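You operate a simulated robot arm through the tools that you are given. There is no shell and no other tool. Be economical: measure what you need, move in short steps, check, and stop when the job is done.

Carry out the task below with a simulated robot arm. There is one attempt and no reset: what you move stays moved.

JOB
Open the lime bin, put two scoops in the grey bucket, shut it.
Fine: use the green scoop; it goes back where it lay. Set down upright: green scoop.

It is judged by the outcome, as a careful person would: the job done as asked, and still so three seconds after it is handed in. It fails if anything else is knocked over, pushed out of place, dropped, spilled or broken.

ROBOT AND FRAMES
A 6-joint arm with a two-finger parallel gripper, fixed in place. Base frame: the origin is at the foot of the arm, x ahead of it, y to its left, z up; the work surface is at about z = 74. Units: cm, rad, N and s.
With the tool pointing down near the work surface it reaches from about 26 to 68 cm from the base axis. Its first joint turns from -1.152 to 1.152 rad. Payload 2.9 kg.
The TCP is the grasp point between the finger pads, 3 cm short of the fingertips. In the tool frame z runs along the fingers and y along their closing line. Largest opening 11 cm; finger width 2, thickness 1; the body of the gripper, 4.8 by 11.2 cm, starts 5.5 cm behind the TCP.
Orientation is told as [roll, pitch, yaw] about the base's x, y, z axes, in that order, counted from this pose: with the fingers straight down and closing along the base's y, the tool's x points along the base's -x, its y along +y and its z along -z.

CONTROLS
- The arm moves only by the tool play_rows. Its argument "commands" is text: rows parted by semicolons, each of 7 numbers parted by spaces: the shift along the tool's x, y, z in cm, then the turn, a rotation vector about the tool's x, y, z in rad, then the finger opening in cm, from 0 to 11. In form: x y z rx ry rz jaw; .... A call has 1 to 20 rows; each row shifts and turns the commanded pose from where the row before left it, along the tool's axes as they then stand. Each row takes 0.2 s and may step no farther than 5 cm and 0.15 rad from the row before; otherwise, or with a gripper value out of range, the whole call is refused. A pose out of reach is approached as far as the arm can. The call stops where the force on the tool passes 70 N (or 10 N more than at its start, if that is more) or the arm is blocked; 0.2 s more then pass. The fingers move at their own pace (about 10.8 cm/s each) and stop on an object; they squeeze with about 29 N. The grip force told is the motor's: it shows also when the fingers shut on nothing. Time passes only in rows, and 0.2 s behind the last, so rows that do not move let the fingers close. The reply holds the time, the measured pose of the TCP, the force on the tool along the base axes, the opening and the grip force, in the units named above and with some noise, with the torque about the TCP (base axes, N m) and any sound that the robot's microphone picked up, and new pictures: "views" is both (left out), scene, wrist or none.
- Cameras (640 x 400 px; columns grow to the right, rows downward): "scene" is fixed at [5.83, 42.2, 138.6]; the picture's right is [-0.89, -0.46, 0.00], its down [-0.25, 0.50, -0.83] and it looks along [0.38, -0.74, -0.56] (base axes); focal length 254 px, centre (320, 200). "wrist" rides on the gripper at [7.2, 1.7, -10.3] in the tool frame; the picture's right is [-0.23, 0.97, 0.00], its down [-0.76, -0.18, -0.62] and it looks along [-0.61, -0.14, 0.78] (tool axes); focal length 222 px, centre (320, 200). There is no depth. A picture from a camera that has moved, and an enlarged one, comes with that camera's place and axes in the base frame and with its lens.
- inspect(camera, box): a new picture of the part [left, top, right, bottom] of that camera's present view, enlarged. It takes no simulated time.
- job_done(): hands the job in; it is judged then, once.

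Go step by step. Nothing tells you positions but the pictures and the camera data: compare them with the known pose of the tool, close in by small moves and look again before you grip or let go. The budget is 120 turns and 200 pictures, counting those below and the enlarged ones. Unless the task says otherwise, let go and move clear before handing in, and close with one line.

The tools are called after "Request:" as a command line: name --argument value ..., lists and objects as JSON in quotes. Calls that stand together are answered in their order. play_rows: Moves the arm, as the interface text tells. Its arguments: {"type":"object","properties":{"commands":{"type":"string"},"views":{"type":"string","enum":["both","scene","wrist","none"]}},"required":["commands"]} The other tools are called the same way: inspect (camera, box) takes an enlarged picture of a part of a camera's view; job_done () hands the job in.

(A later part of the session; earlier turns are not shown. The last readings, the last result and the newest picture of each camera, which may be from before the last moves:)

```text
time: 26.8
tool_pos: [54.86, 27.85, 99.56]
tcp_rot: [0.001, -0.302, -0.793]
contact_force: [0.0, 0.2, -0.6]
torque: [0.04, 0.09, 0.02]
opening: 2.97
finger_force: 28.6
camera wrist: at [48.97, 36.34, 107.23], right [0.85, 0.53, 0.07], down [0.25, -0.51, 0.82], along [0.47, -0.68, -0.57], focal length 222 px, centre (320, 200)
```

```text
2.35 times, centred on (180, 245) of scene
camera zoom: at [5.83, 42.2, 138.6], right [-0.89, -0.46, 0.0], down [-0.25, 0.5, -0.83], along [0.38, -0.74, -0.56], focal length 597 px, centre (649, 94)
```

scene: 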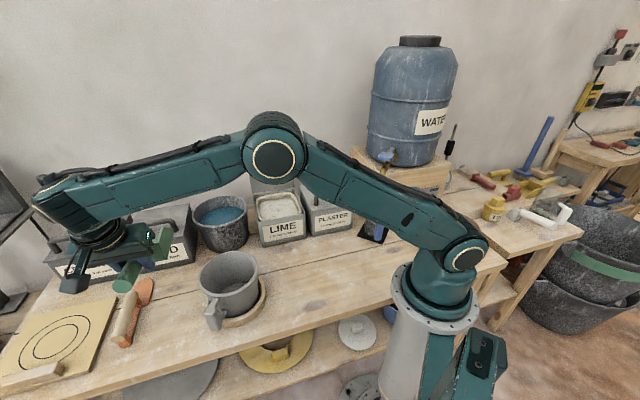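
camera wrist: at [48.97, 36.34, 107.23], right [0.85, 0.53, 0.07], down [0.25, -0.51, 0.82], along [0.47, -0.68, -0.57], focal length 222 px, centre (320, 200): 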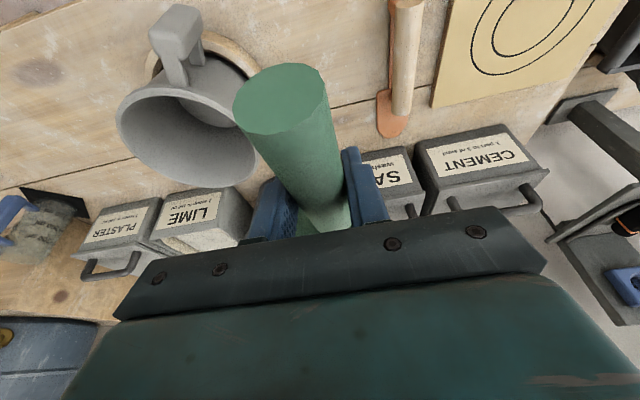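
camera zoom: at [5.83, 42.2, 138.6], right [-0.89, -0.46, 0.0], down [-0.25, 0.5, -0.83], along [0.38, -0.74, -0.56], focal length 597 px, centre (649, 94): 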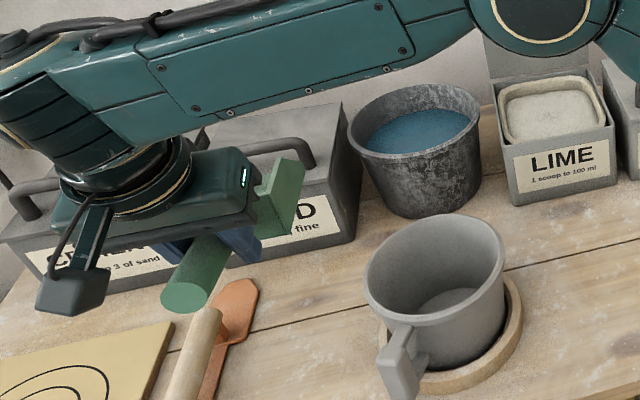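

The scoop is held steadily and level. I'll raise it and carry it over to a hover in front of the open lime bin.

Request:
play_rows --commands "-1.2 0 -3.82 0 0 0 0;-1.2 0 -3.82 0 0 0 0;-1.84 -3.27 0.573 0 0 0 0;-1.84 -3.27 0.573 0 0 0 0;-1.84 -3.27 0.573 0 0 0 0;-1.84 -3.27 0.573 0 0 0 0;-1.84 -3.27 0.573 0 0 0 0;-1.84 -3.27 0.573 0 0 0 0;-1.84 -3.27 0.573 0 0 0 0;-1.84 -3.27 0.573 0 0 0 0;-1.84 -3.27 0.573 0 0 0 0;-1.84 -3.27 0.573 0 0 0 0;0 0 0 0 0 0.046 0;0 0 0 0 0 0 0"

Request:
inspect --camera "scene" --box '[190, 100, 370, 260]'

```text
time: 29.8
tool_pos: [44.12, -8.35, 106.13]
tcp_rot: [0.014, -0.303, -0.841]
contact_force: [-0.3, -0.6, -1.1]
torque: [0.06, 0.05, 0.0]
opening: 2.97
finger_force: 29.3
out of reach, approached as far as the arm can: row 2
camera wrist: at [38.66, 0.26, 113.87], right [0.87, 0.49, 0.08], down [0.22, -0.53, 0.82], along [0.44, -0.69, -0.57], focal length 222 px, centre (320, 200)
```

scene: 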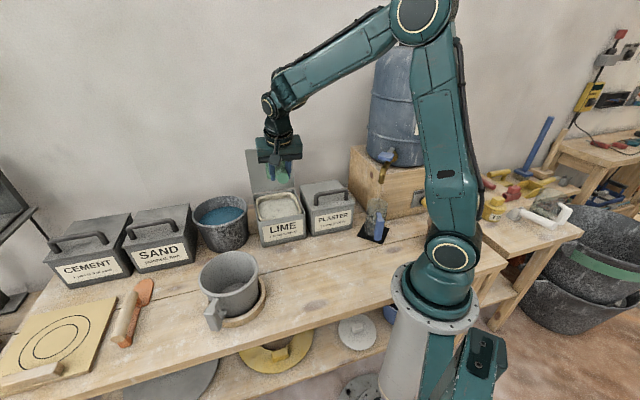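
wrist: 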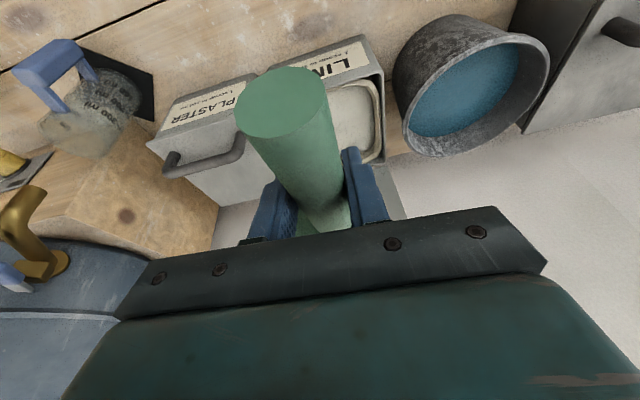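

```text
2.50 times, centred on (280, 180) of scene
camera zoom: at [5.83, 42.19, 138.6], right [-0.89, -0.46, 0.0], down [-0.25, 0.5, -0.83], along [0.38, -0.74, -0.56], focal length 635 px, centre (420, 250)
```

zoom: 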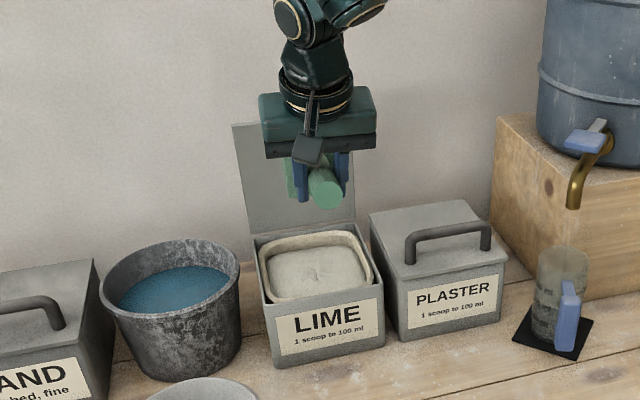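

The scoop hovers in front of the bin. I'll shift 1 cm left, dip the nose 45° in place and look.

Request:
play_rows --commands "0 1 0 0 0 0 0;0 0 0 0 0.131 0 0;0 0 0 0 0.131 0 0;0 0 0 0 0.131 0 0;0 0 0 0 0.131 0 0;0 0 0 0 0.131 0 0;0 0 0 0 0.131 0 0;0 0 0 0 0 0 0"

Request:
inspect --camera "scene" --box '[190, 100, 370, 260]'

```text
time: 31.6
tool_pos: [43.59, -7.01, 104.53]
tcp_rot: [0.016, 0.482, -0.828]
contact_force: [-0.1, 0.6, -1.3]
torque: [-0.01, 0.0, -0.03]
opening: 2.95
finger_force: 28.5
out of reach, approached as far as the arm can: row 7
camera wrist: at [43.57, -4.75, 117.01], right [0.86, 0.5, -0.09], down [0.51, -0.84, 0.2], along [0.02, -0.22, -0.98], focal length 222 px, centre (320, 200)
```

scene: 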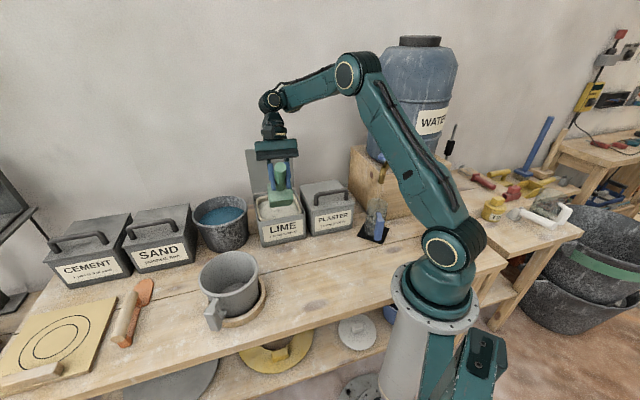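
wrist: 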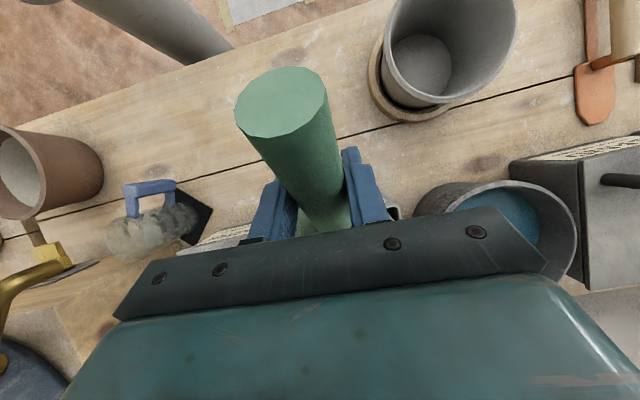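

```text
2.50 times, centred on (280, 180) of scene
camera zoom: at [5.83, 42.19, 138.6], right [-0.89, -0.46, 0.0], down [-0.25, 0.5, -0.83], along [0.38, -0.74, -0.56], focal length 635 px, centre (420, 250)
```

zoom: 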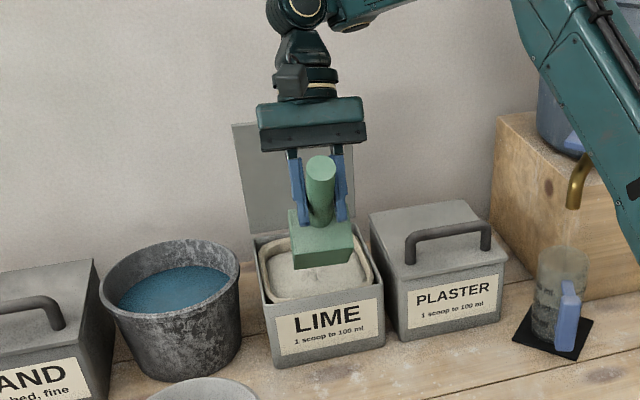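

My geometry predicts the nose position in the picture exactly. Next I'll slide the nose into the powder along the blade direction.

Request:
play_rows --commands "-2.07 0.22 0.95 0 0 0 0;-2.08 0.23 0.94 0 0 0 0;-1.71 0 0.57 0 0 0 0;-1.71 0 0.57 0 0 0 0;-1.71 0 0.57 0 0 0 0;0 0 0 0 0 0 0" --views "scene"

Request:
inspect --camera "scene" --box '[190, 100, 370, 260]'

```text
time: 33.0
tool_pos: [48.11, -11.26, 96.86]
tcp_rot: [0.019, 0.48, -0.828]
contact_force: [0.2, 0.4, -1.0]
torque: [0.04, 0.02, -0.03]
opening: 2.96
finger_force: 29.2
out of reach, approached as far as the arm can: row 5
```

scene: 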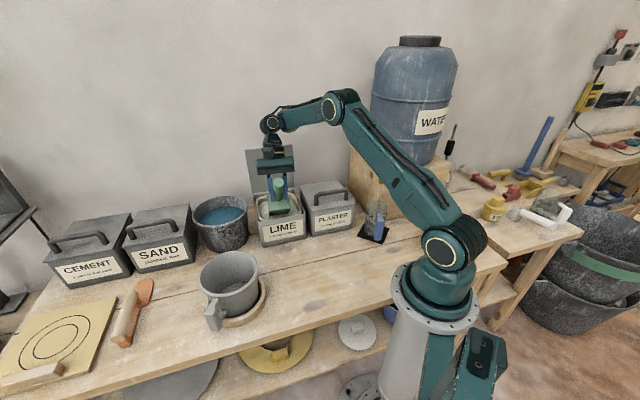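

```text
2.50 times, centred on (280, 180) of scene
camera zoom: at [5.83, 42.19, 138.6], right [-0.89, -0.46, 0.0], down [-0.25, 0.5, -0.83], along [0.38, -0.74, -0.56], focal length 635 px, centre (420, 250)
```

zoom: 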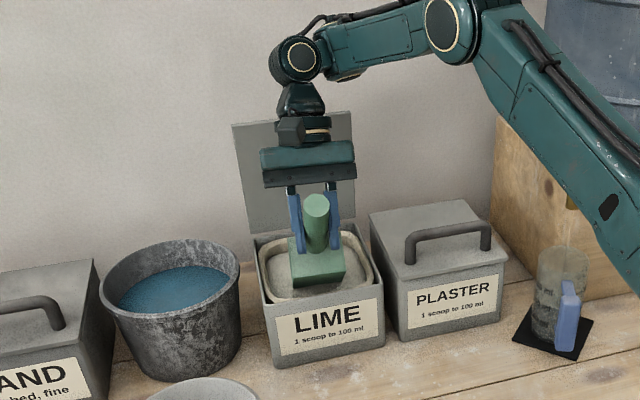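

The nose is just at the powder. I'll keep pushing in while flattening the angle slightly.

Request:
play_rows --commands "-1.35 0 0.84 0 -0.04 0 0;-1.35 0 0.84 0 -0.04 0 0;-1.35 0 0.84 0 -0.04 0 0;0 0 0 0 0 0 0" --views "scene"

Request:
inspect --camera "scene" --box '[230, 140, 330, 260]'

```text
time: 34.0
tool_pos: [49.56, -13.29, 92.77]
tcp_rot: [0.014, 0.363, -0.83]
contact_force: [0.0, 0.2, -1.0]
torque: [0.0, 0.03, 0.01]
opening: 2.96
finger_force: 29.0
```

scene: 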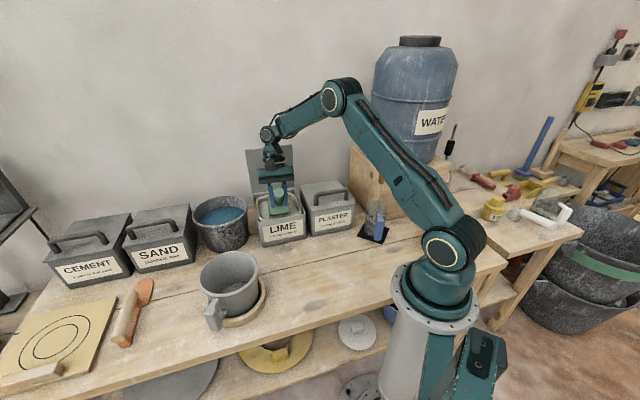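

```text
3.33 times, centred on (280, 200) of scene
camera zoom: at [5.83, 42.2, 138.6], right [-0.89, -0.46, 0.0], down [-0.25, 0.5, -0.83], along [0.38, -0.74, -0.56], focal length 846 px, centre (453, 200)
```

zoom: 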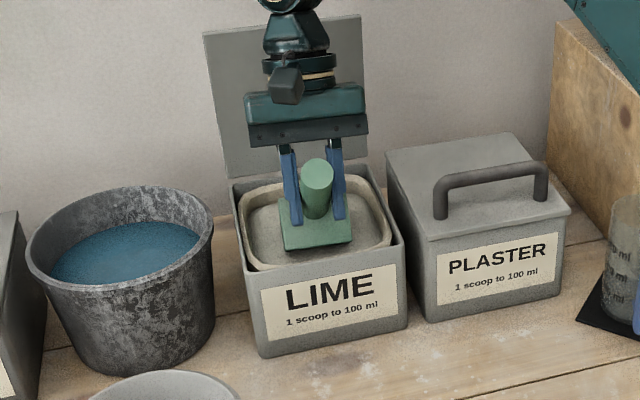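

No contact so far. Now I'll dip a little deeper, lever the nose up through the powder, and lift out level.

Request:
play_rows --commands "-0.35 0 0.93 0 0 0 0;-0.35 0 0.93 0 0 0 0;0.54 0 0.35 0 -0.105 0 0;0.54 0 0.35 0 -0.105 0 0;0.54 0 0.35 0 -0.105 0 0;0 0 0 0 0 0 0" --views "none"

Request:
inspect --camera "scene" --box '[230, 140, 330, 260]'

```text
time: 35.4
tool_pos: [48.55, -11.85, 90.26]
tcp_rot: [0.014, 0.048, -0.835]
contact_force: [0.2, -0.6, -1.3]
torque: [0.05, 0.06, 0.02]
opening: 2.97
finger_force: 28.9
```

```text
3.33 times, centred on (280, 200) of scene
camera zoom: at [5.83, 42.2, 138.6], right [-0.89, -0.46, 0.0], down [-0.25, 0.5, -0.83], along [0.38, -0.74, -0.56], focal length 846 px, centre (453, 200)
```

zoom: 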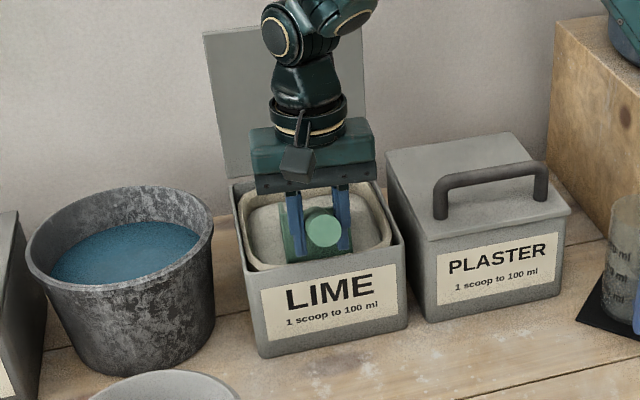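

Request:
play_rows --commands "0.375 0 -1.56 0 -0.11 0 0;0.375 0 -1.56 0 -0.11 0 0;0.375 0 -1.56 0 -0.11 0 0;0.375 0 -1.56 0 -0.11 0 0;-1 0 -3.3 0 0 0 0;0 0 0 0 0 0 0"

Request:
inspect --camera "scene" --box '[220, 100, 340, 240]'

```text
time: 36.8
tool_pos: [46.82, -9.94, 99.61]
tcp_rot: [0.015, -0.392, -0.842]
contact_force: [0.5, 0.1, -1.3]
torque: [0.06, 0.06, 0.02]
opening: 2.99
finger_force: 29.1
camera wrist: at [40.76, -0.92, 106.41], right [0.86, 0.5, 0.1], down [0.17, -0.47, 0.86], along [0.48, -0.73, -0.49], focal length 222 px, centre (320, 200)
```

scene: 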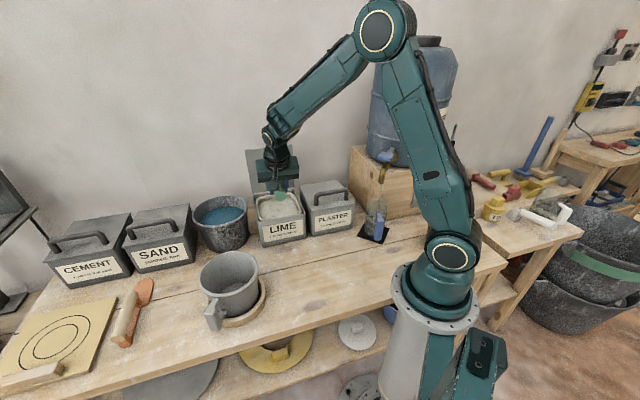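
wrist: 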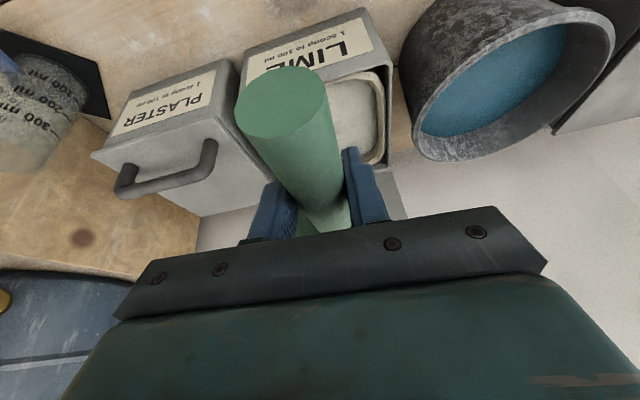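

```text
2.86 times, centred on (280, 170) of scene
camera zoom: at [5.83, 42.2, 138.6], right [-0.89, -0.46, 0.0], down [-0.25, 0.5, -0.83], along [0.38, -0.74, -0.56], focal length 726 px, centre (434, 286)
```

zoom: 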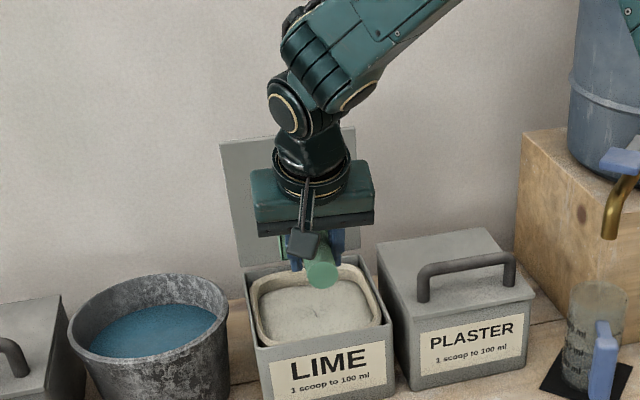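

The scoop is out and level. The grey bucket's rim centre triangulates to about [46.9, 14.1, 86], so I'll turn slightly and carry the scoop there with its nose over the bucket.

Request:
play_rows --commands "0 0 0 0.045 0 0.1086 0;0 0 0 0.045 0 0.1086 0;0 0 0 0.045 0 0.1086 0;0 0 0 0.045 0 0.1086 0;3.9 0.69 -1.61 0 0 0 0;3.9 0.69 -1.61 0 0 0 0;3.9 0.69 -1.61 0 0 0 0;3.9 0.69 -1.61 0 0 0 0;3.9 0.69 -1.61 0 0 0 0;3.9 0.69 -1.61 0 0 0 0;3.9 0.69 -1.61 0 0 0 0;3.9 0.69 -1.61 0 0 0 0;3.9 0.69 -1.61 0 0 0 0;0 0 0 0 0 0 0"

Request:
inspect --camera "scene" --box '[100, 160, 320, 340]'

```text
time: 39.8
tool_pos: [42.85, 28.36, 99.77]
tcp_rot: [0.012, -0.383, -1.31]
contact_force: [0.1, 0.3, -0.8]
torque: [0.08, 0.03, 0.03]
opening: 3.0
finger_force: 29.2
camera wrist: at [41.51, 39.05, 106.6], right [0.99, 0.05, 0.1], down [-0.06, -0.5, 0.86], along [0.09, -0.86, -0.5], focal length 222 px, centre (320, 200)
```

scene: 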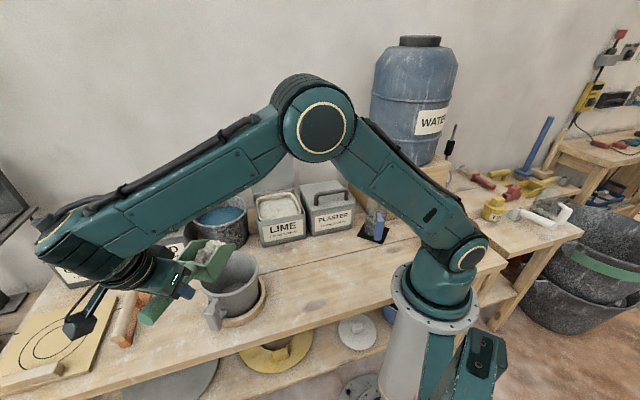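
wrist: 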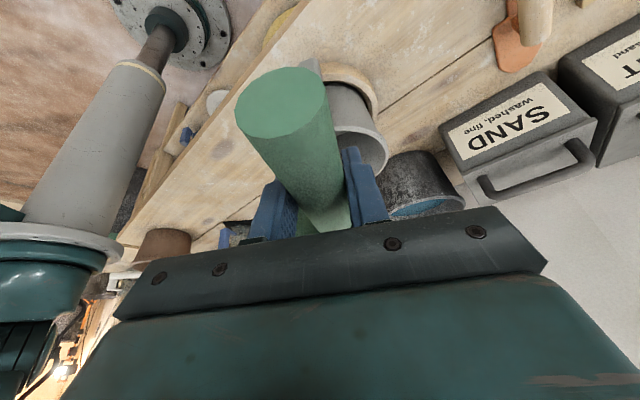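

```text
2.22 times, centred on (210, 250) of scene
camera zoom: at [5.83, 42.2, 138.6], right [-0.89, -0.46, 0.0], down [-0.26, 0.5, -0.83], along [0.38, -0.74, -0.56], focal length 564 px, centre (564, 89)
```

zoom: 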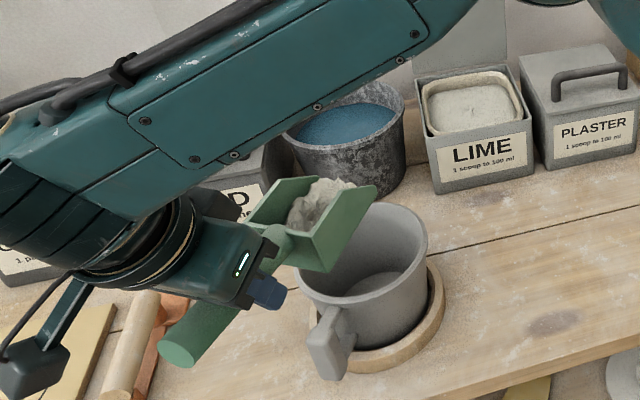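

A good heap of lime is in the scoop and its nose is over the bucket. I'll tip it gradually, keeping the nose above the bucket centre.

Request:
play_rows --commands "-0.87 0 0.55 0 0.143 0 0;-0.87 0 0.55 0 0.143 0 0;-0.87 0 0.55 0 0.143 0 0;-1.56 0 -1.09 0 0.15 0 0;-1.56 0 -1.09 0 0.15 0 0;-1.56 0 -1.09 0 0.15 0 0;0 0 0 0 0 0 0" --views "scene"

Request:
inspect --camera "scene" --box '[120, 160, 300, 340]'

```text
time: 41.4
tool_pos: [44.82, 20.43, 101.08]
tcp_rot: [0.013, 0.495, -1.3]
contact_force: [-0.6, 0.2, -1.5]
torque: [0.04, 0.02, 0.0]
opening: 2.96
finger_force: 28.9
```

scene: 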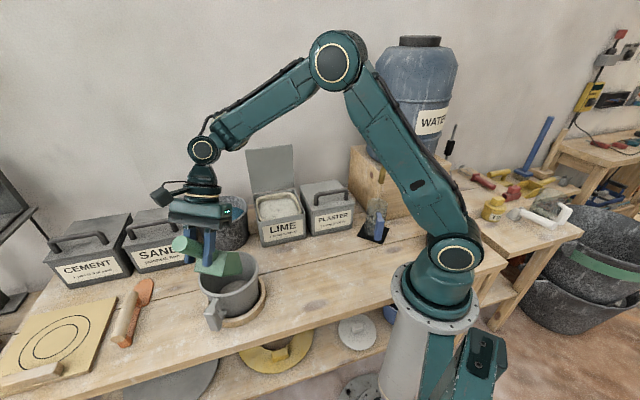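

```text
2.22 times, centred on (210, 250) of scene
camera zoom: at [5.83, 42.19, 138.6], right [-0.89, -0.46, 0.0], down [-0.25, 0.5, -0.83], along [0.38, -0.74, -0.56], focal length 564 px, centre (564, 89)
```

zoom: 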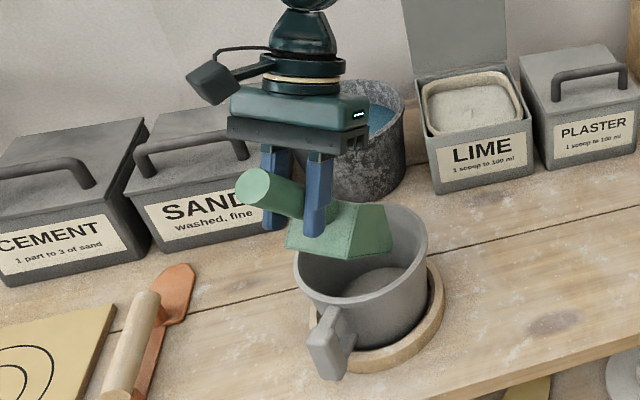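

Request:
play_rows --commands "-1.15 0 -1.34 0 0.117 0 0;-1.15 0 -1.34 0 0.117 0 0;-1.15 0 -1.34 0 0.117 0 0;0 0 0 0 0 0 0;0 0 0 0 0 0 0" --views "scene"

Request:
inspect --camera "scene" --box '[120, 160, 300, 340]'

```text
time: 42.6
tool_pos: [46.14, 15.49, 102.56]
tcp_rot: [0.015, 0.848, -1.294]
contact_force: [-0.6, -0.7, -0.9]
torque: [0.0, 0.01, 0.05]
opening: 2.96
finger_force: 29.2
```

scene: 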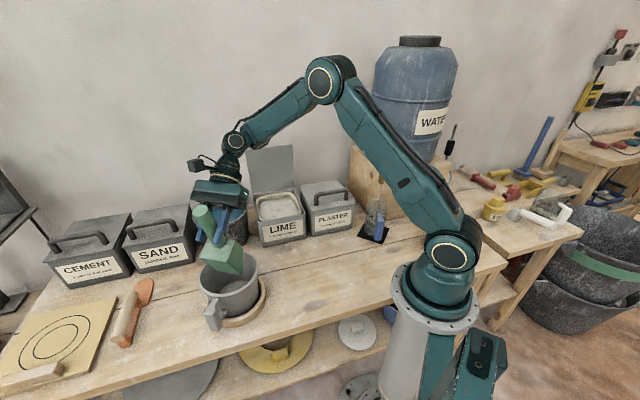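

```text
2.22 times, centred on (210, 250) of scene
camera zoom: at [5.83, 42.19, 138.6], right [-0.89, -0.46, 0.0], down [-0.25, 0.5, -0.83], along [0.38, -0.74, -0.56], focal length 564 px, centre (564, 89)
```

zoom: 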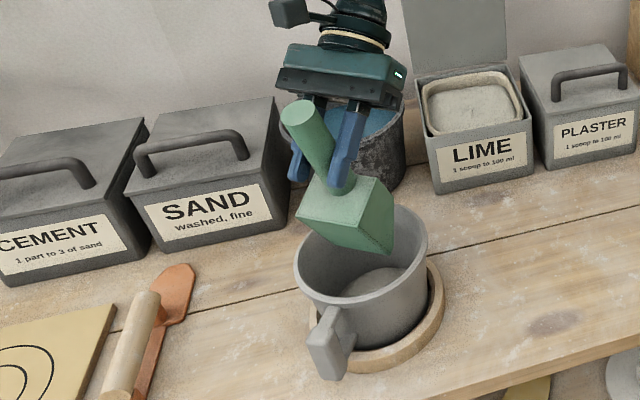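

Request:
play_rows --commands "-0.54 0 -0.72 0 0.1 0 0;-0.54 0 -0.72 0 0.1 0 0;-0.54 0 -0.72 0 0.1 0 0;0 0 0 0 0 0 0;0 0 0 0 0 0 0" --views "scene"

Request:
inspect --camera "scene" --box '[160, 200, 280, 340]'

```text
time: 43.8
tool_pos: [44.25, 14.74, 100.42]
tcp_rot: [0.036, 1.135, -1.283]
contact_force: [0.5, -0.6, -1.1]
torque: [-0.04, -0.1, -0.01]
opening: 2.97
finger_force: 29.8
out of reach, approached as far as the arm can: row 2, 3
```

scene: 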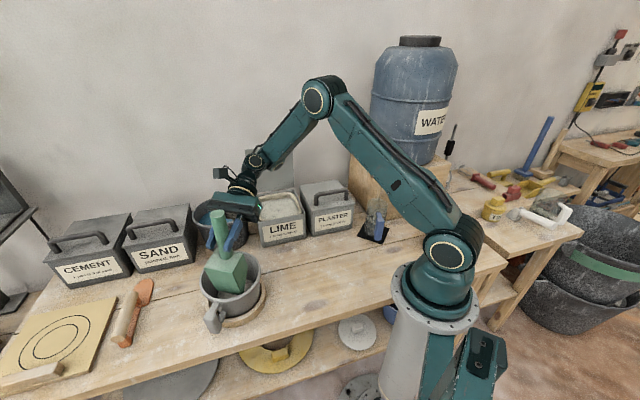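

```text
2.86 times, centred on (220, 270) of scene
camera zoom: at [5.83, 42.2, 138.6], right [-0.89, -0.46, 0.0], down [-0.25, 0.5, -0.83], along [0.38, -0.74, -0.56], focal length 726 px, centre (606, 0)
```

zoom: 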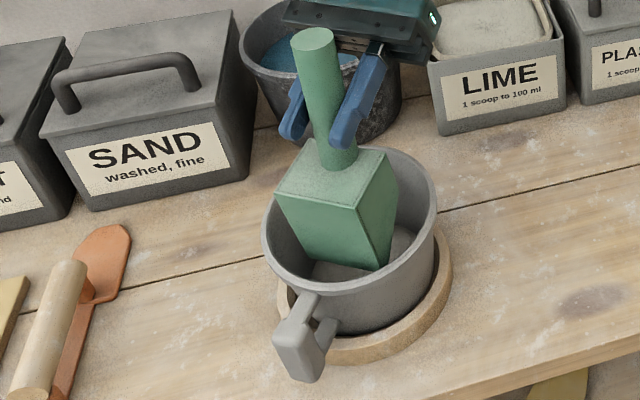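

The blade is nearly vertical inside the bucket mouth. I'll bring it straight up, level it and look into both.

Request:
play_rows --commands "1.8 0 -0.85 0 0 0 0;1.8 0 -0.85 0 0 0 0;1.8 0 -0.85 0 -0.05 0 0;0.6 0 -0.5 0 -0.14 0 0;0.6 0 -0.5 0 -0.14 0 0;0.6 0 0 0 -0.14 0 0;0.6 0 0 0 -0.14 0 0;0.6 0 0 0 -0.14 0 0;0.6 0 0 0 -0.14 0 0;0.6 0 0 0 -0.14 0 0;0.6 0 0 0 -0.14 0 0;0.6 0 0 0 -0.14 0 0;0.6 0 0 0 -0.14 0 0;0 0 0 0 0 0 0" --views "scene"

Request:
inspect --camera "scene" --box '[120, 180, 300, 340]'

```text
time: 46.8
tool_pos: [41.38, 19.84, 107.77]
tcp_rot: [0.01, -0.305, -1.309]
contact_force: [-0.8, 0.2, -0.7]
torque: [0.07, 0.06, 0.01]
opening: 2.99
finger_force: 28.5
out of reach, approached as far as the arm can: row 1, 2
```

scene: 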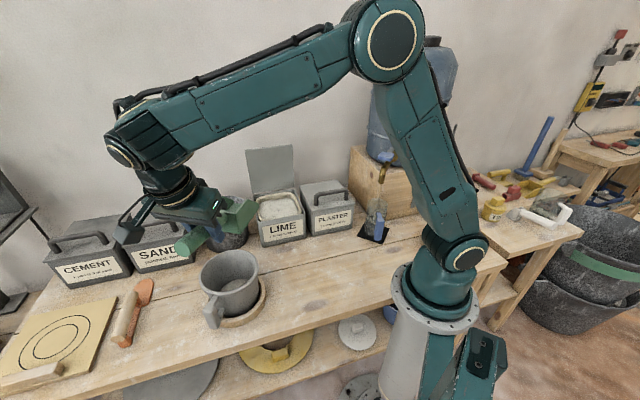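

```text
2.50 times, centred on (210, 260) of scene
camera zoom: at [5.83, 42.2, 138.6], right [-0.89, -0.46, 0.0], down [-0.26, 0.5, -0.83], along [0.38, -0.74, -0.56], focal length 635 px, centre (595, 50)
```

zoom: 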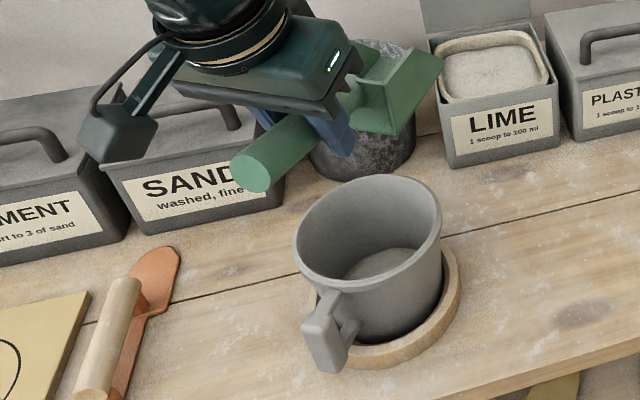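

Request:
inspect --camera "scene" --box '[195, 240, 270, 300]'

Request:
inspect --camera "scene" --box '[190, 180, 310, 250]'

```text
6.67 times, centred on (232, 270) of scene
camera zoom: at [5.83, 42.2, 138.6], right [-0.89, -0.46, 0.0], down [-0.26, 0.5, -0.83], along [0.38, -0.74, -0.56], focal length 1693 px, centre (903, -267)
```

zoom: 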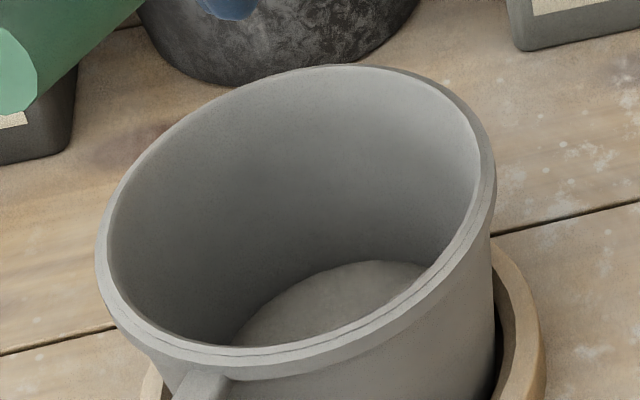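

```text
5.33 times, centred on (250, 215) of scene
camera zoom: at [5.83, 42.2, 138.6], right [-0.89, -0.46, 0.0], down [-0.26, 0.5, -0.83], along [0.38, -0.74, -0.56], focal length 1354 px, centre (693, 120)
```

zoom: 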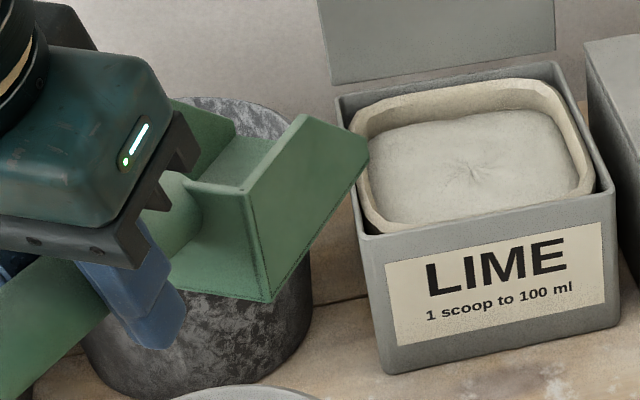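

The scoop is empty and the bucket floor now looks slightly raised and sandy, with no spill visible. I'll go back for the second scoop along the same path.

Request:
play_rows --commands "-3.54 -0.66 1.61 0 0 0 0;-3.54 -0.66 1.61 0 0 0 0;-3.54 -0.66 1.61 0 0 0 0;-3.54 -0.66 1.61 0 0 0 0;-3.54 -0.66 1.61 0 0 0 0;-3.54 -0.66 1.61 0 0 0 0;-3.54 -0.66 1.61 0 0 0 0;0 0 0 -0.0357 0 -0.1135 0;0 0 0 -0.0357 0 -0.1135 0;0 0 0 -0.0357 0 -0.1135 0;0 0 0 -0.0357 0 -0.1135 0;0 0 0 0 0.131 0 0;0 0 0 0 0.131 0 0;0 0 0 0 0.131 0 0;0 0 0 0 0.131 0 0;0 0 0 0 0.131 0 0;0 0 0 0 0.131 0 0;0 0 0 0 0 0 0" --views "scene"

Request:
inspect --camera "scene" --box '[190, 100, 370, 260]'

Request:
inspect --camera "scene" --box '[195, 240, 270, 300]'

```text
time: 50.6
tool_pos: [44.01, -7.16, 104.41]
tcp_rot: [0.018, 0.447, -0.825]
contact_force: [0.2, -0.3, -1.2]
torque: [0.03, 0.03, 0.02]
opening: 2.98
finger_force: 28.6
```

scene: 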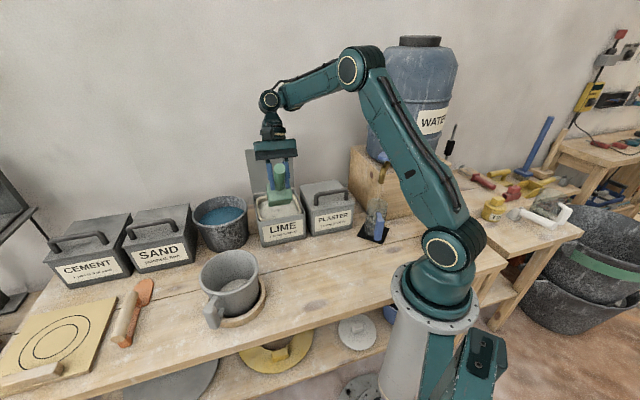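

```text
2.50 times, centred on (280, 180) of scene
camera zoom: at [5.83, 42.19, 138.6], right [-0.89, -0.46, 0.0], down [-0.25, 0.5, -0.83], along [0.38, -0.74, -0.56], focal length 635 px, centre (420, 250)
```

zoom: 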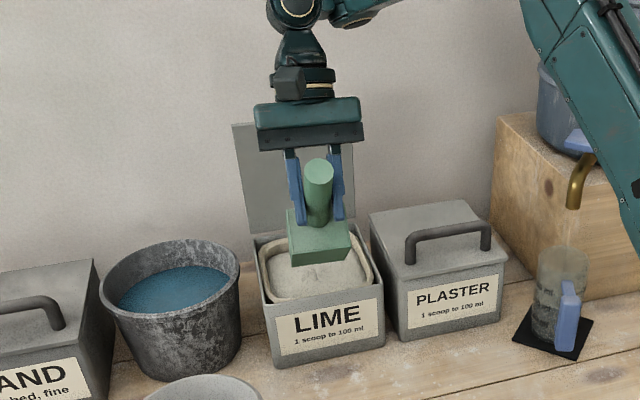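

```text
6.67 times, centred on (232, 270) of scene
camera zoom: at [5.83, 42.19, 138.6], right [-0.89, -0.46, 0.0], down [-0.25, 0.5, -0.83], along [0.38, -0.74, -0.56], focal length 1693 px, centre (903, -267)
```

zoom: 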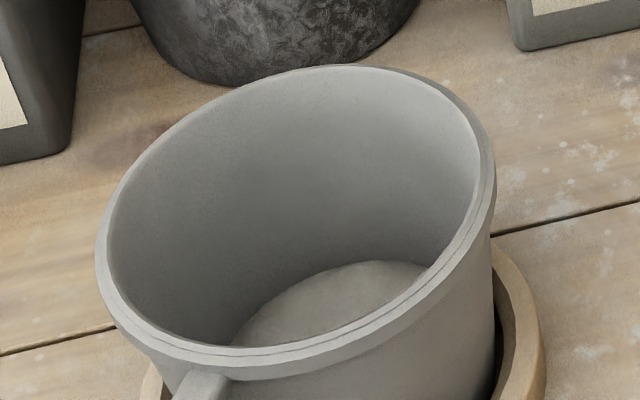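

Request:
play_rows --commands "-1.7 0.05 0.86 0 0 0 0;-1.7 0.05 0.86 0 0 0 0;-1.7 0.05 0.86 0 0 0 0;-1.7 0.05 0.86 0 0 0 0;-1.7 0.05 0.86 0 0 0 0;-1.35 0 0.84 0 -0.03 0 0;-1.35 0 0.84 0 -0.03 0 0;-1.35 0 0.84 0 -0.03 0 0;0 0 0 0 0 0 0" --views "none"

Request:
inspect --camera "scene" --box '[230, 140, 330, 260]'

```text
time: 52.6
tool_pos: [49.64, -13.13, 92.53]
tcp_rot: [0.009, 0.389, -0.825]
contact_force: [0.1, 1.0, -0.6]
torque: [0.03, 0.04, 0.0]
opening: 2.95
finger_force: 29.0
```

```text
3.33 times, centred on (280, 200) of scene
camera zoom: at [5.83, 42.19, 138.6], right [-0.89, -0.46, 0.0], down [-0.25, 0.5, -0.83], along [0.38, -0.74, -0.56], focal length 846 px, centre (453, 200)
```

zoom: 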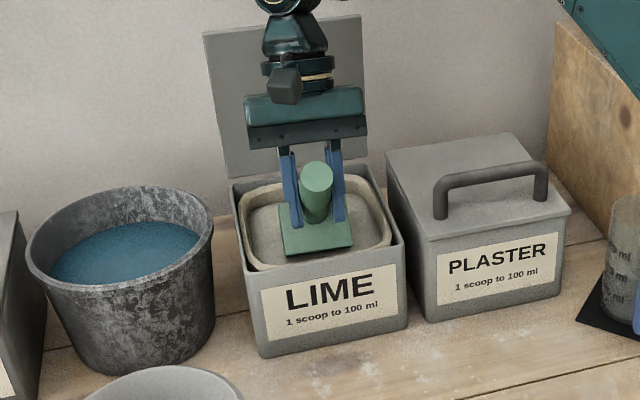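

Same position as the first time and no contact. I'll repeat the same dip, lever and lift.

Request:
play_rows --commands "-0.35 0 0.85 0 -0.02 0 0;-0.35 0 0.85 0 0 0 0;0.54 0 0.35 0 -0.107 0 0;0.54 0 0.35 0 -0.107 0 0;0.54 0 0.35 0 -0.107 0 0;0 0 0 0 0 0 0;0.375 0 -1.56 0 -0.11 0 0;0.375 0 -1.56 0 -0.11 0 0;0.375 0 -1.56 0 -0.11 0 0;0.375 0 -1.56 0 -0.11 0 0;-1 0 -3.3 0 0 0 0;0 0 0 0 0 0 0" --views "none"

Request:
inspect --camera "scene" --box '[220, 100, 340, 240]'

```text
time: 55.2
tool_pos: [46.82, -9.95, 99.81]
tcp_rot: [0.009, -0.394, -0.837]
contact_force: [0.9, -0.2, -1.4]
torque: [0.06, 0.03, -0.03]
opening: 2.98
finger_force: 28.7
```

```text
2.86 times, centred on (280, 170) of scene
camera zoom: at [5.83, 42.2, 138.6], right [-0.89, -0.46, 0.0], down [-0.25, 0.5, -0.83], along [0.38, -0.74, -0.56], focal length 726 px, centre (434, 286)
```

zoom: 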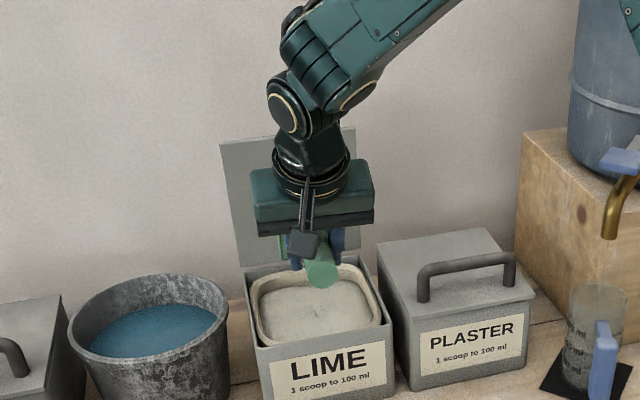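

Identical end pose. Now I'll carry it to the bucket the same way and check the load before tipping.

Request:
play_rows --commands "0 0 0 0.045 0 0.1086 0;0 0 0 0.045 0 0.1086 0;0 0 0 0.045 0 0.1086 0;0 0 0 0.045 0 0.1086 0;3.9 0.69 -1.61 0 0 0 0;3.9 0.69 -1.61 0 0 0 0;3.9 0.69 -1.61 0 0 0 0;3.9 0.69 -1.61 0 0 0 0;3.9 0.69 -1.61 0 0 0 0;3.9 0.69 -1.61 0 0 0 0;3.9 0.69 -1.61 0 0 0 0;3.9 0.69 -1.61 0 0 0 0;3.9 0.69 -1.61 0 0 0 0;0 0 0 0 0 0 0" --views "none"

Request:
inspect --camera "scene" --box '[140, 200, 300, 320]'

```text
time: 58.2
tool_pos: [42.62, 28.14, 99.93]
tcp_rot: [0.011, -0.39, -1.303]
contact_force: [0.4, -0.3, -0.4]
torque: [0.04, 0.07, 0.0]
opening: 2.97
finger_force: 28.9
```

```text
3.33 times, centred on (220, 260) of scene
camera zoom: at [5.83, 42.2, 138.6], right [-0.89, -0.46, 0.0], down [-0.26, 0.5, -0.83], along [0.38, -0.74, -0.56], focal length 846 px, centre (653, 0)
```

zoom: 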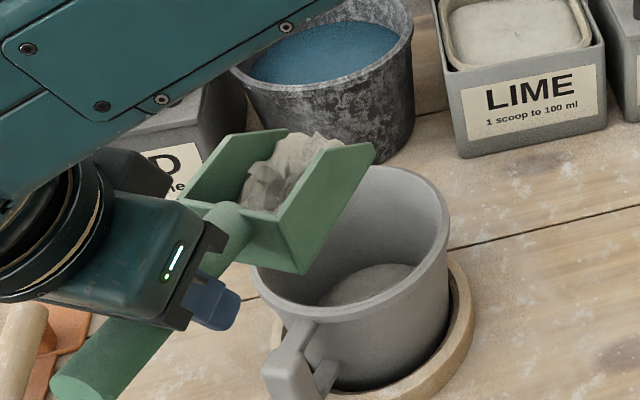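

Loaded again. I'll tip as before, with a pause, then look.

Request:
play_rows --commands "-0.87 0 0.55 0 0.143 0 0;-0.87 0 0.55 0 0.143 0 0;-0.87 0 0.55 0 0.143 0 0;-1.56 0 -1.09 0 0.15 0 0;-1.56 0 -1.09 0 0.15 0 0;-1.56 0 -1.09 0 0.15 0 0;-1.15 0 -1.34 0 0.117 0 0;-1.15 0 -1.34 0 0.117 0 0;-1.15 0 -1.34 0 0.117 0 0;-0.54 0 -0.72 0 0.1 0 0;-0.27 0 -0.36 0 0.1 0 0;0 0 0 0 0 0 0;0 0 0 0 0 0 0;0 0 0 0 0 0 0" --views "none"

Request:
inspect --camera "scene" --box '[140, 200, 300, 320]'

```text
time: 61.2
tool_pos: [46.32, 14.39, 102.19]
tcp_rot: [0.021, 1.037, -1.286]
contact_force: [0.6, 0.0, -0.8]
torque: [-0.04, -0.04, -0.01]
opening: 2.98
finger_force: 29.4
```

```text
3.33 times, centred on (220, 260) of scene
camera zoom: at [5.83, 42.2, 138.6], right [-0.89, -0.46, 0.0], down [-0.25, 0.5, -0.83], along [0.38, -0.74, -0.56], focal length 846 px, centre (653, 0)
```

zoom: 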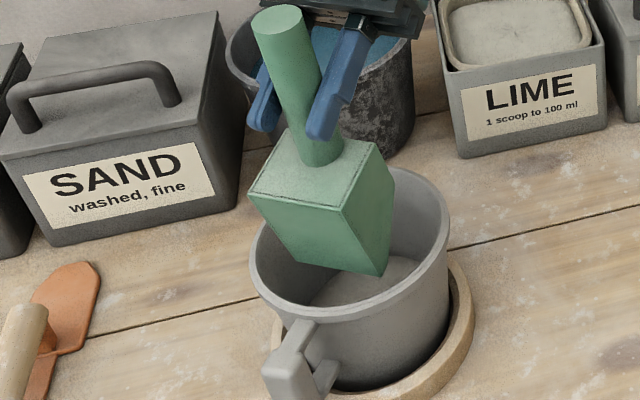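

Request:
play_rows --commands "1.29 0 -0.76 0 0 0 0;1.29 0 -0.76 0 0 0 0;1.29 0 -0.76 0 0 0 0;0.6 0 -0.3 0 -0.14 0 0;0.6 0 -0.3 0 -0.14 0 0;0.6 0 0 0 -0.14 0 0;0.6 0 0 0 -0.14 0 0;0.6 0 0 0 -0.14 0 0;0.6 0 0 0 -0.14 0 0;0.6 0 0 0 -0.14 0 0;0.6 0 0 0 -0.14 0 0;0.6 0 0 0 -0.14 0 0;0 0 0 0 -0.08 0 0;0 0 0 0 0 0 0" --views "scene"

Request:
inspect --camera "scene" --box '[195, 240, 270, 300]'

Request:
inspect --camera "scene" --box '[140, 160, 310, 320]'

```text
time: 64.2
tool_pos: [43.26, 19.47, 107.95]
tcp_rot: [0.009, -0.299, -1.302]
contact_force: [0.1, -0.6, -1.5]
torque: [0.09, 0.07, 0.03]
opening: 2.97
finger_force: 29.3
out of reach, approached as far as the arm can: row 1, 2, 3
```

scene: 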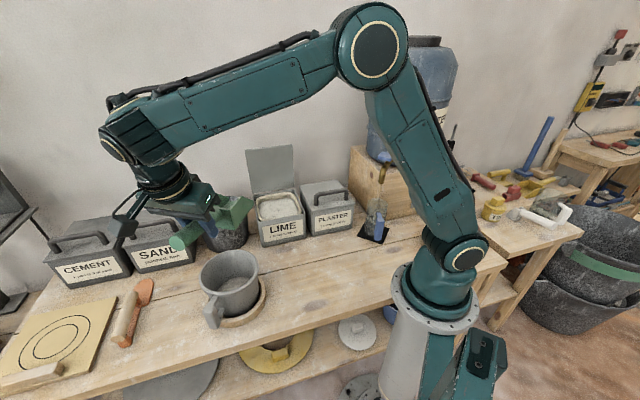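

```text
6.67 times, centred on (232, 270) of scene
camera zoom: at [5.83, 42.2, 138.6], right [-0.89, -0.46, 0.0], down [-0.26, 0.5, -0.83], along [0.38, -0.74, -0.56], focal length 1693 px, centre (903, -267)
```

zoom: 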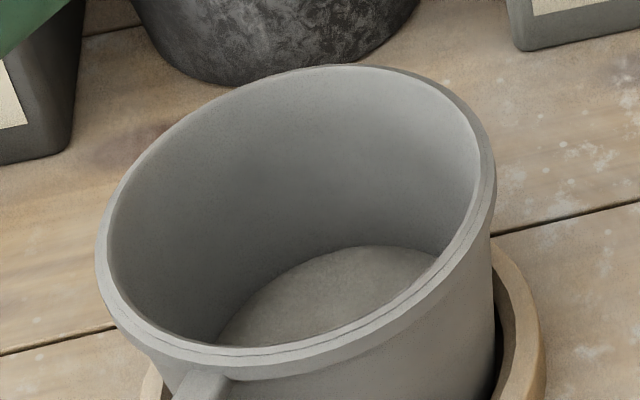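

```text
2.50 times, centred on (225, 240) of scene
camera zoom: at [5.83, 42.2, 138.6], right [-0.89, -0.46, 0.0], down [-0.26, 0.5, -0.83], along [0.38, -0.74, -0.56], focal length 635 px, centre (558, 100)
```

zoom: 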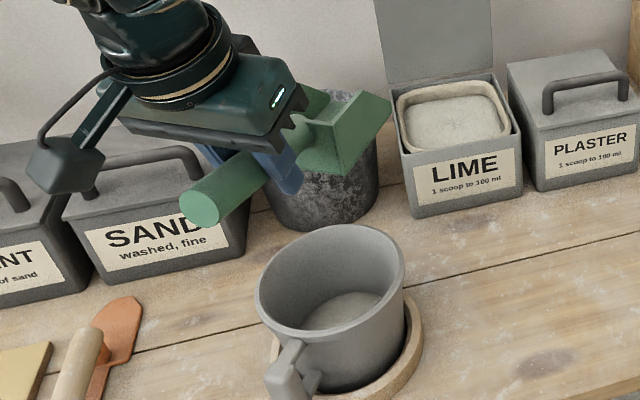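

The level in the bucket has risen again, so both scoops are in. Next I'll return the scoop: turn back to its original heading and hover over where it lay.

Request:
play_rows --commands "0 0 0 -0.0377 0 -0.1217 0;0 0 0 -0.0377 0 -0.1217 0;0 0 0 -0.0377 0 -0.1217 0;0 0 0 -0.0377 0 -0.1217 0;0.32 3.55 2.78 0 0 0 0;0.32 3.55 2.78 0 0 0 0;0.32 3.55 2.78 0 0 0 0;0.32 3.55 2.78 0 0 0 0;0 0 0 0 0 0 0" --views "both"

```text
time: 66.2
tool_pos: [54.94, 28.1, 96.73]
tcp_rot: [0.01, -0.302, -0.796]
contact_force: [-0.5, -0.2, -1.2]
torque: [0.03, 0.07, -0.01]
opening: 2.98
finger_force: 29.2
camera wrist: at [48.94, 36.38, 104.35], right [0.84, 0.53, 0.08], down [0.25, -0.51, 0.82], along [0.47, -0.67, -0.57], focal length 222 px, centre (320, 200)
```

scene: 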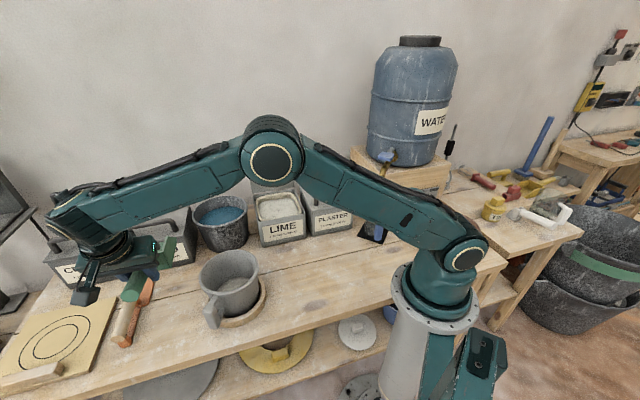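
wrist: 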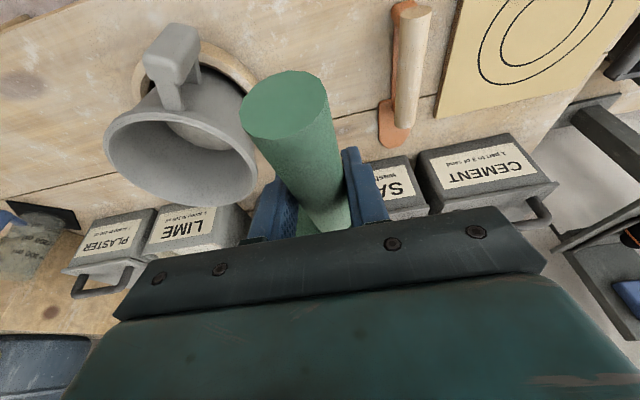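

Lowering straight down to just above the bench, then the last bit slowly.

Request:
play_rows --commands "0.99 -0.05 3.19 0 0 0 0;0.99 -0.05 3.19 0 0 0 0;0.99 0 3.19 0 0 0 0;0.99 0 3.19 0 0 0 0;0.7 0 2.25 0 0 0 0;0 0 0 0 0 0 0" --views "none"

Request:
inspect --camera "scene" --box '[80, 240, 280, 380]'

Request:
inspect --camera "wrist" --box '[200, 0, 440, 240]'

```text
time: 67.6
tool_pos: [54.83, 27.97, 81.24]
tcp_rot: [0.013, -0.305, -0.793]
contact_force: [0.4, -0.4, -2.1]
torque: [0.06, 0.09, 0.05]
opening: 2.99
finger_force: 29.6
```

```text
2.86 times, centred on (180, 310) of scene
camera zoom: at [5.83, 42.2, 138.6], right [-0.89, -0.46, 0.0], down [-0.25, 0.5, -0.83], along [0.38, -0.74, -0.56], focal length 726 px, centre (720, -114)
```

zoom: 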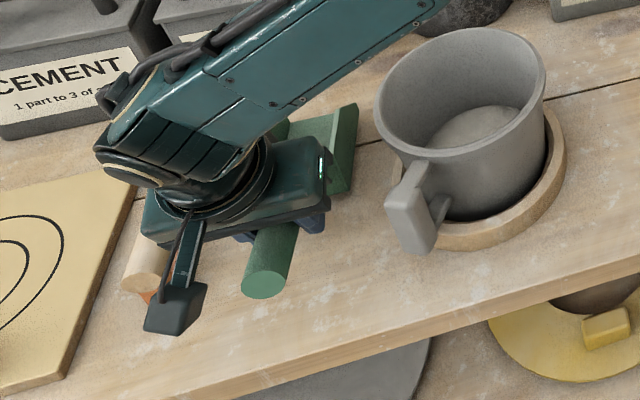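

```text
1.67 times, centred on (320, 120) of wrist
camera zoom: at [48.9, 36.27, 88.77], right [0.84, 0.53, 0.08], down [0.25, -0.51, 0.82], along [0.47, -0.67, -0.57], focal length 370 px, centre (320, 333)
```

zoom: 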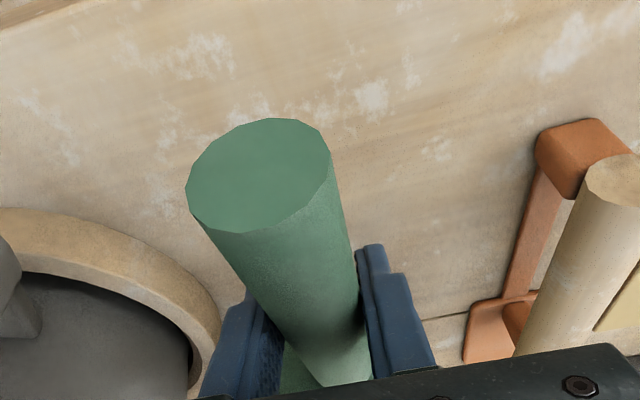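

Request:
play_rows --commands "0.24 0 0.76 0 0 0 0;0.18 0 0.57 0 0 0 0;0.09 0 0.29 0 0 0 0;0.06 0 0.19 0 0 0 0;0 0 0 0 0 0 0" --views "none"

Request:
inspect --camera "scene" --box '[80, 240, 280, 380]'

```text
time: 68.8
tool_pos: [55.07, 27.97, 79.42]
tcp_rot: [0.01, -0.304, -0.794]
contact_force: [0.4, 0.2, -1.3]
torque: [0.05, 0.09, 0.0]
opening: 2.99
finger_force: 28.8
```

```text
2.86 times, centred on (180, 310) of scene
camera zoom: at [5.83, 42.2, 138.6], right [-0.89, -0.46, 0.0], down [-0.25, 0.5, -0.83], along [0.38, -0.74, -0.56], focal length 726 px, centre (720, -114)
```

zoom: 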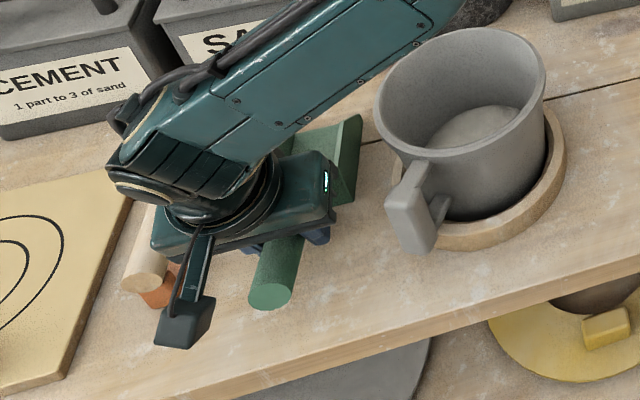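

Request:
play_rows --commands "0.05 0 0.15 0 0 0 0;0.05 0 0.15 0 0 0 0;0.03 0 0.1 0 0 0 0;0 0 0 0 0 0 0" --views "none"

```text
time: 69.8
tool_pos: [55.03, 27.99, 79.0]
tcp_rot: [0.011, -0.303, -0.792]
contact_force: [-8.1, 5.2, 20.1]
torque: [-0.98, 0.14, -0.37]
opening: 2.97
finger_force: 29.0
```

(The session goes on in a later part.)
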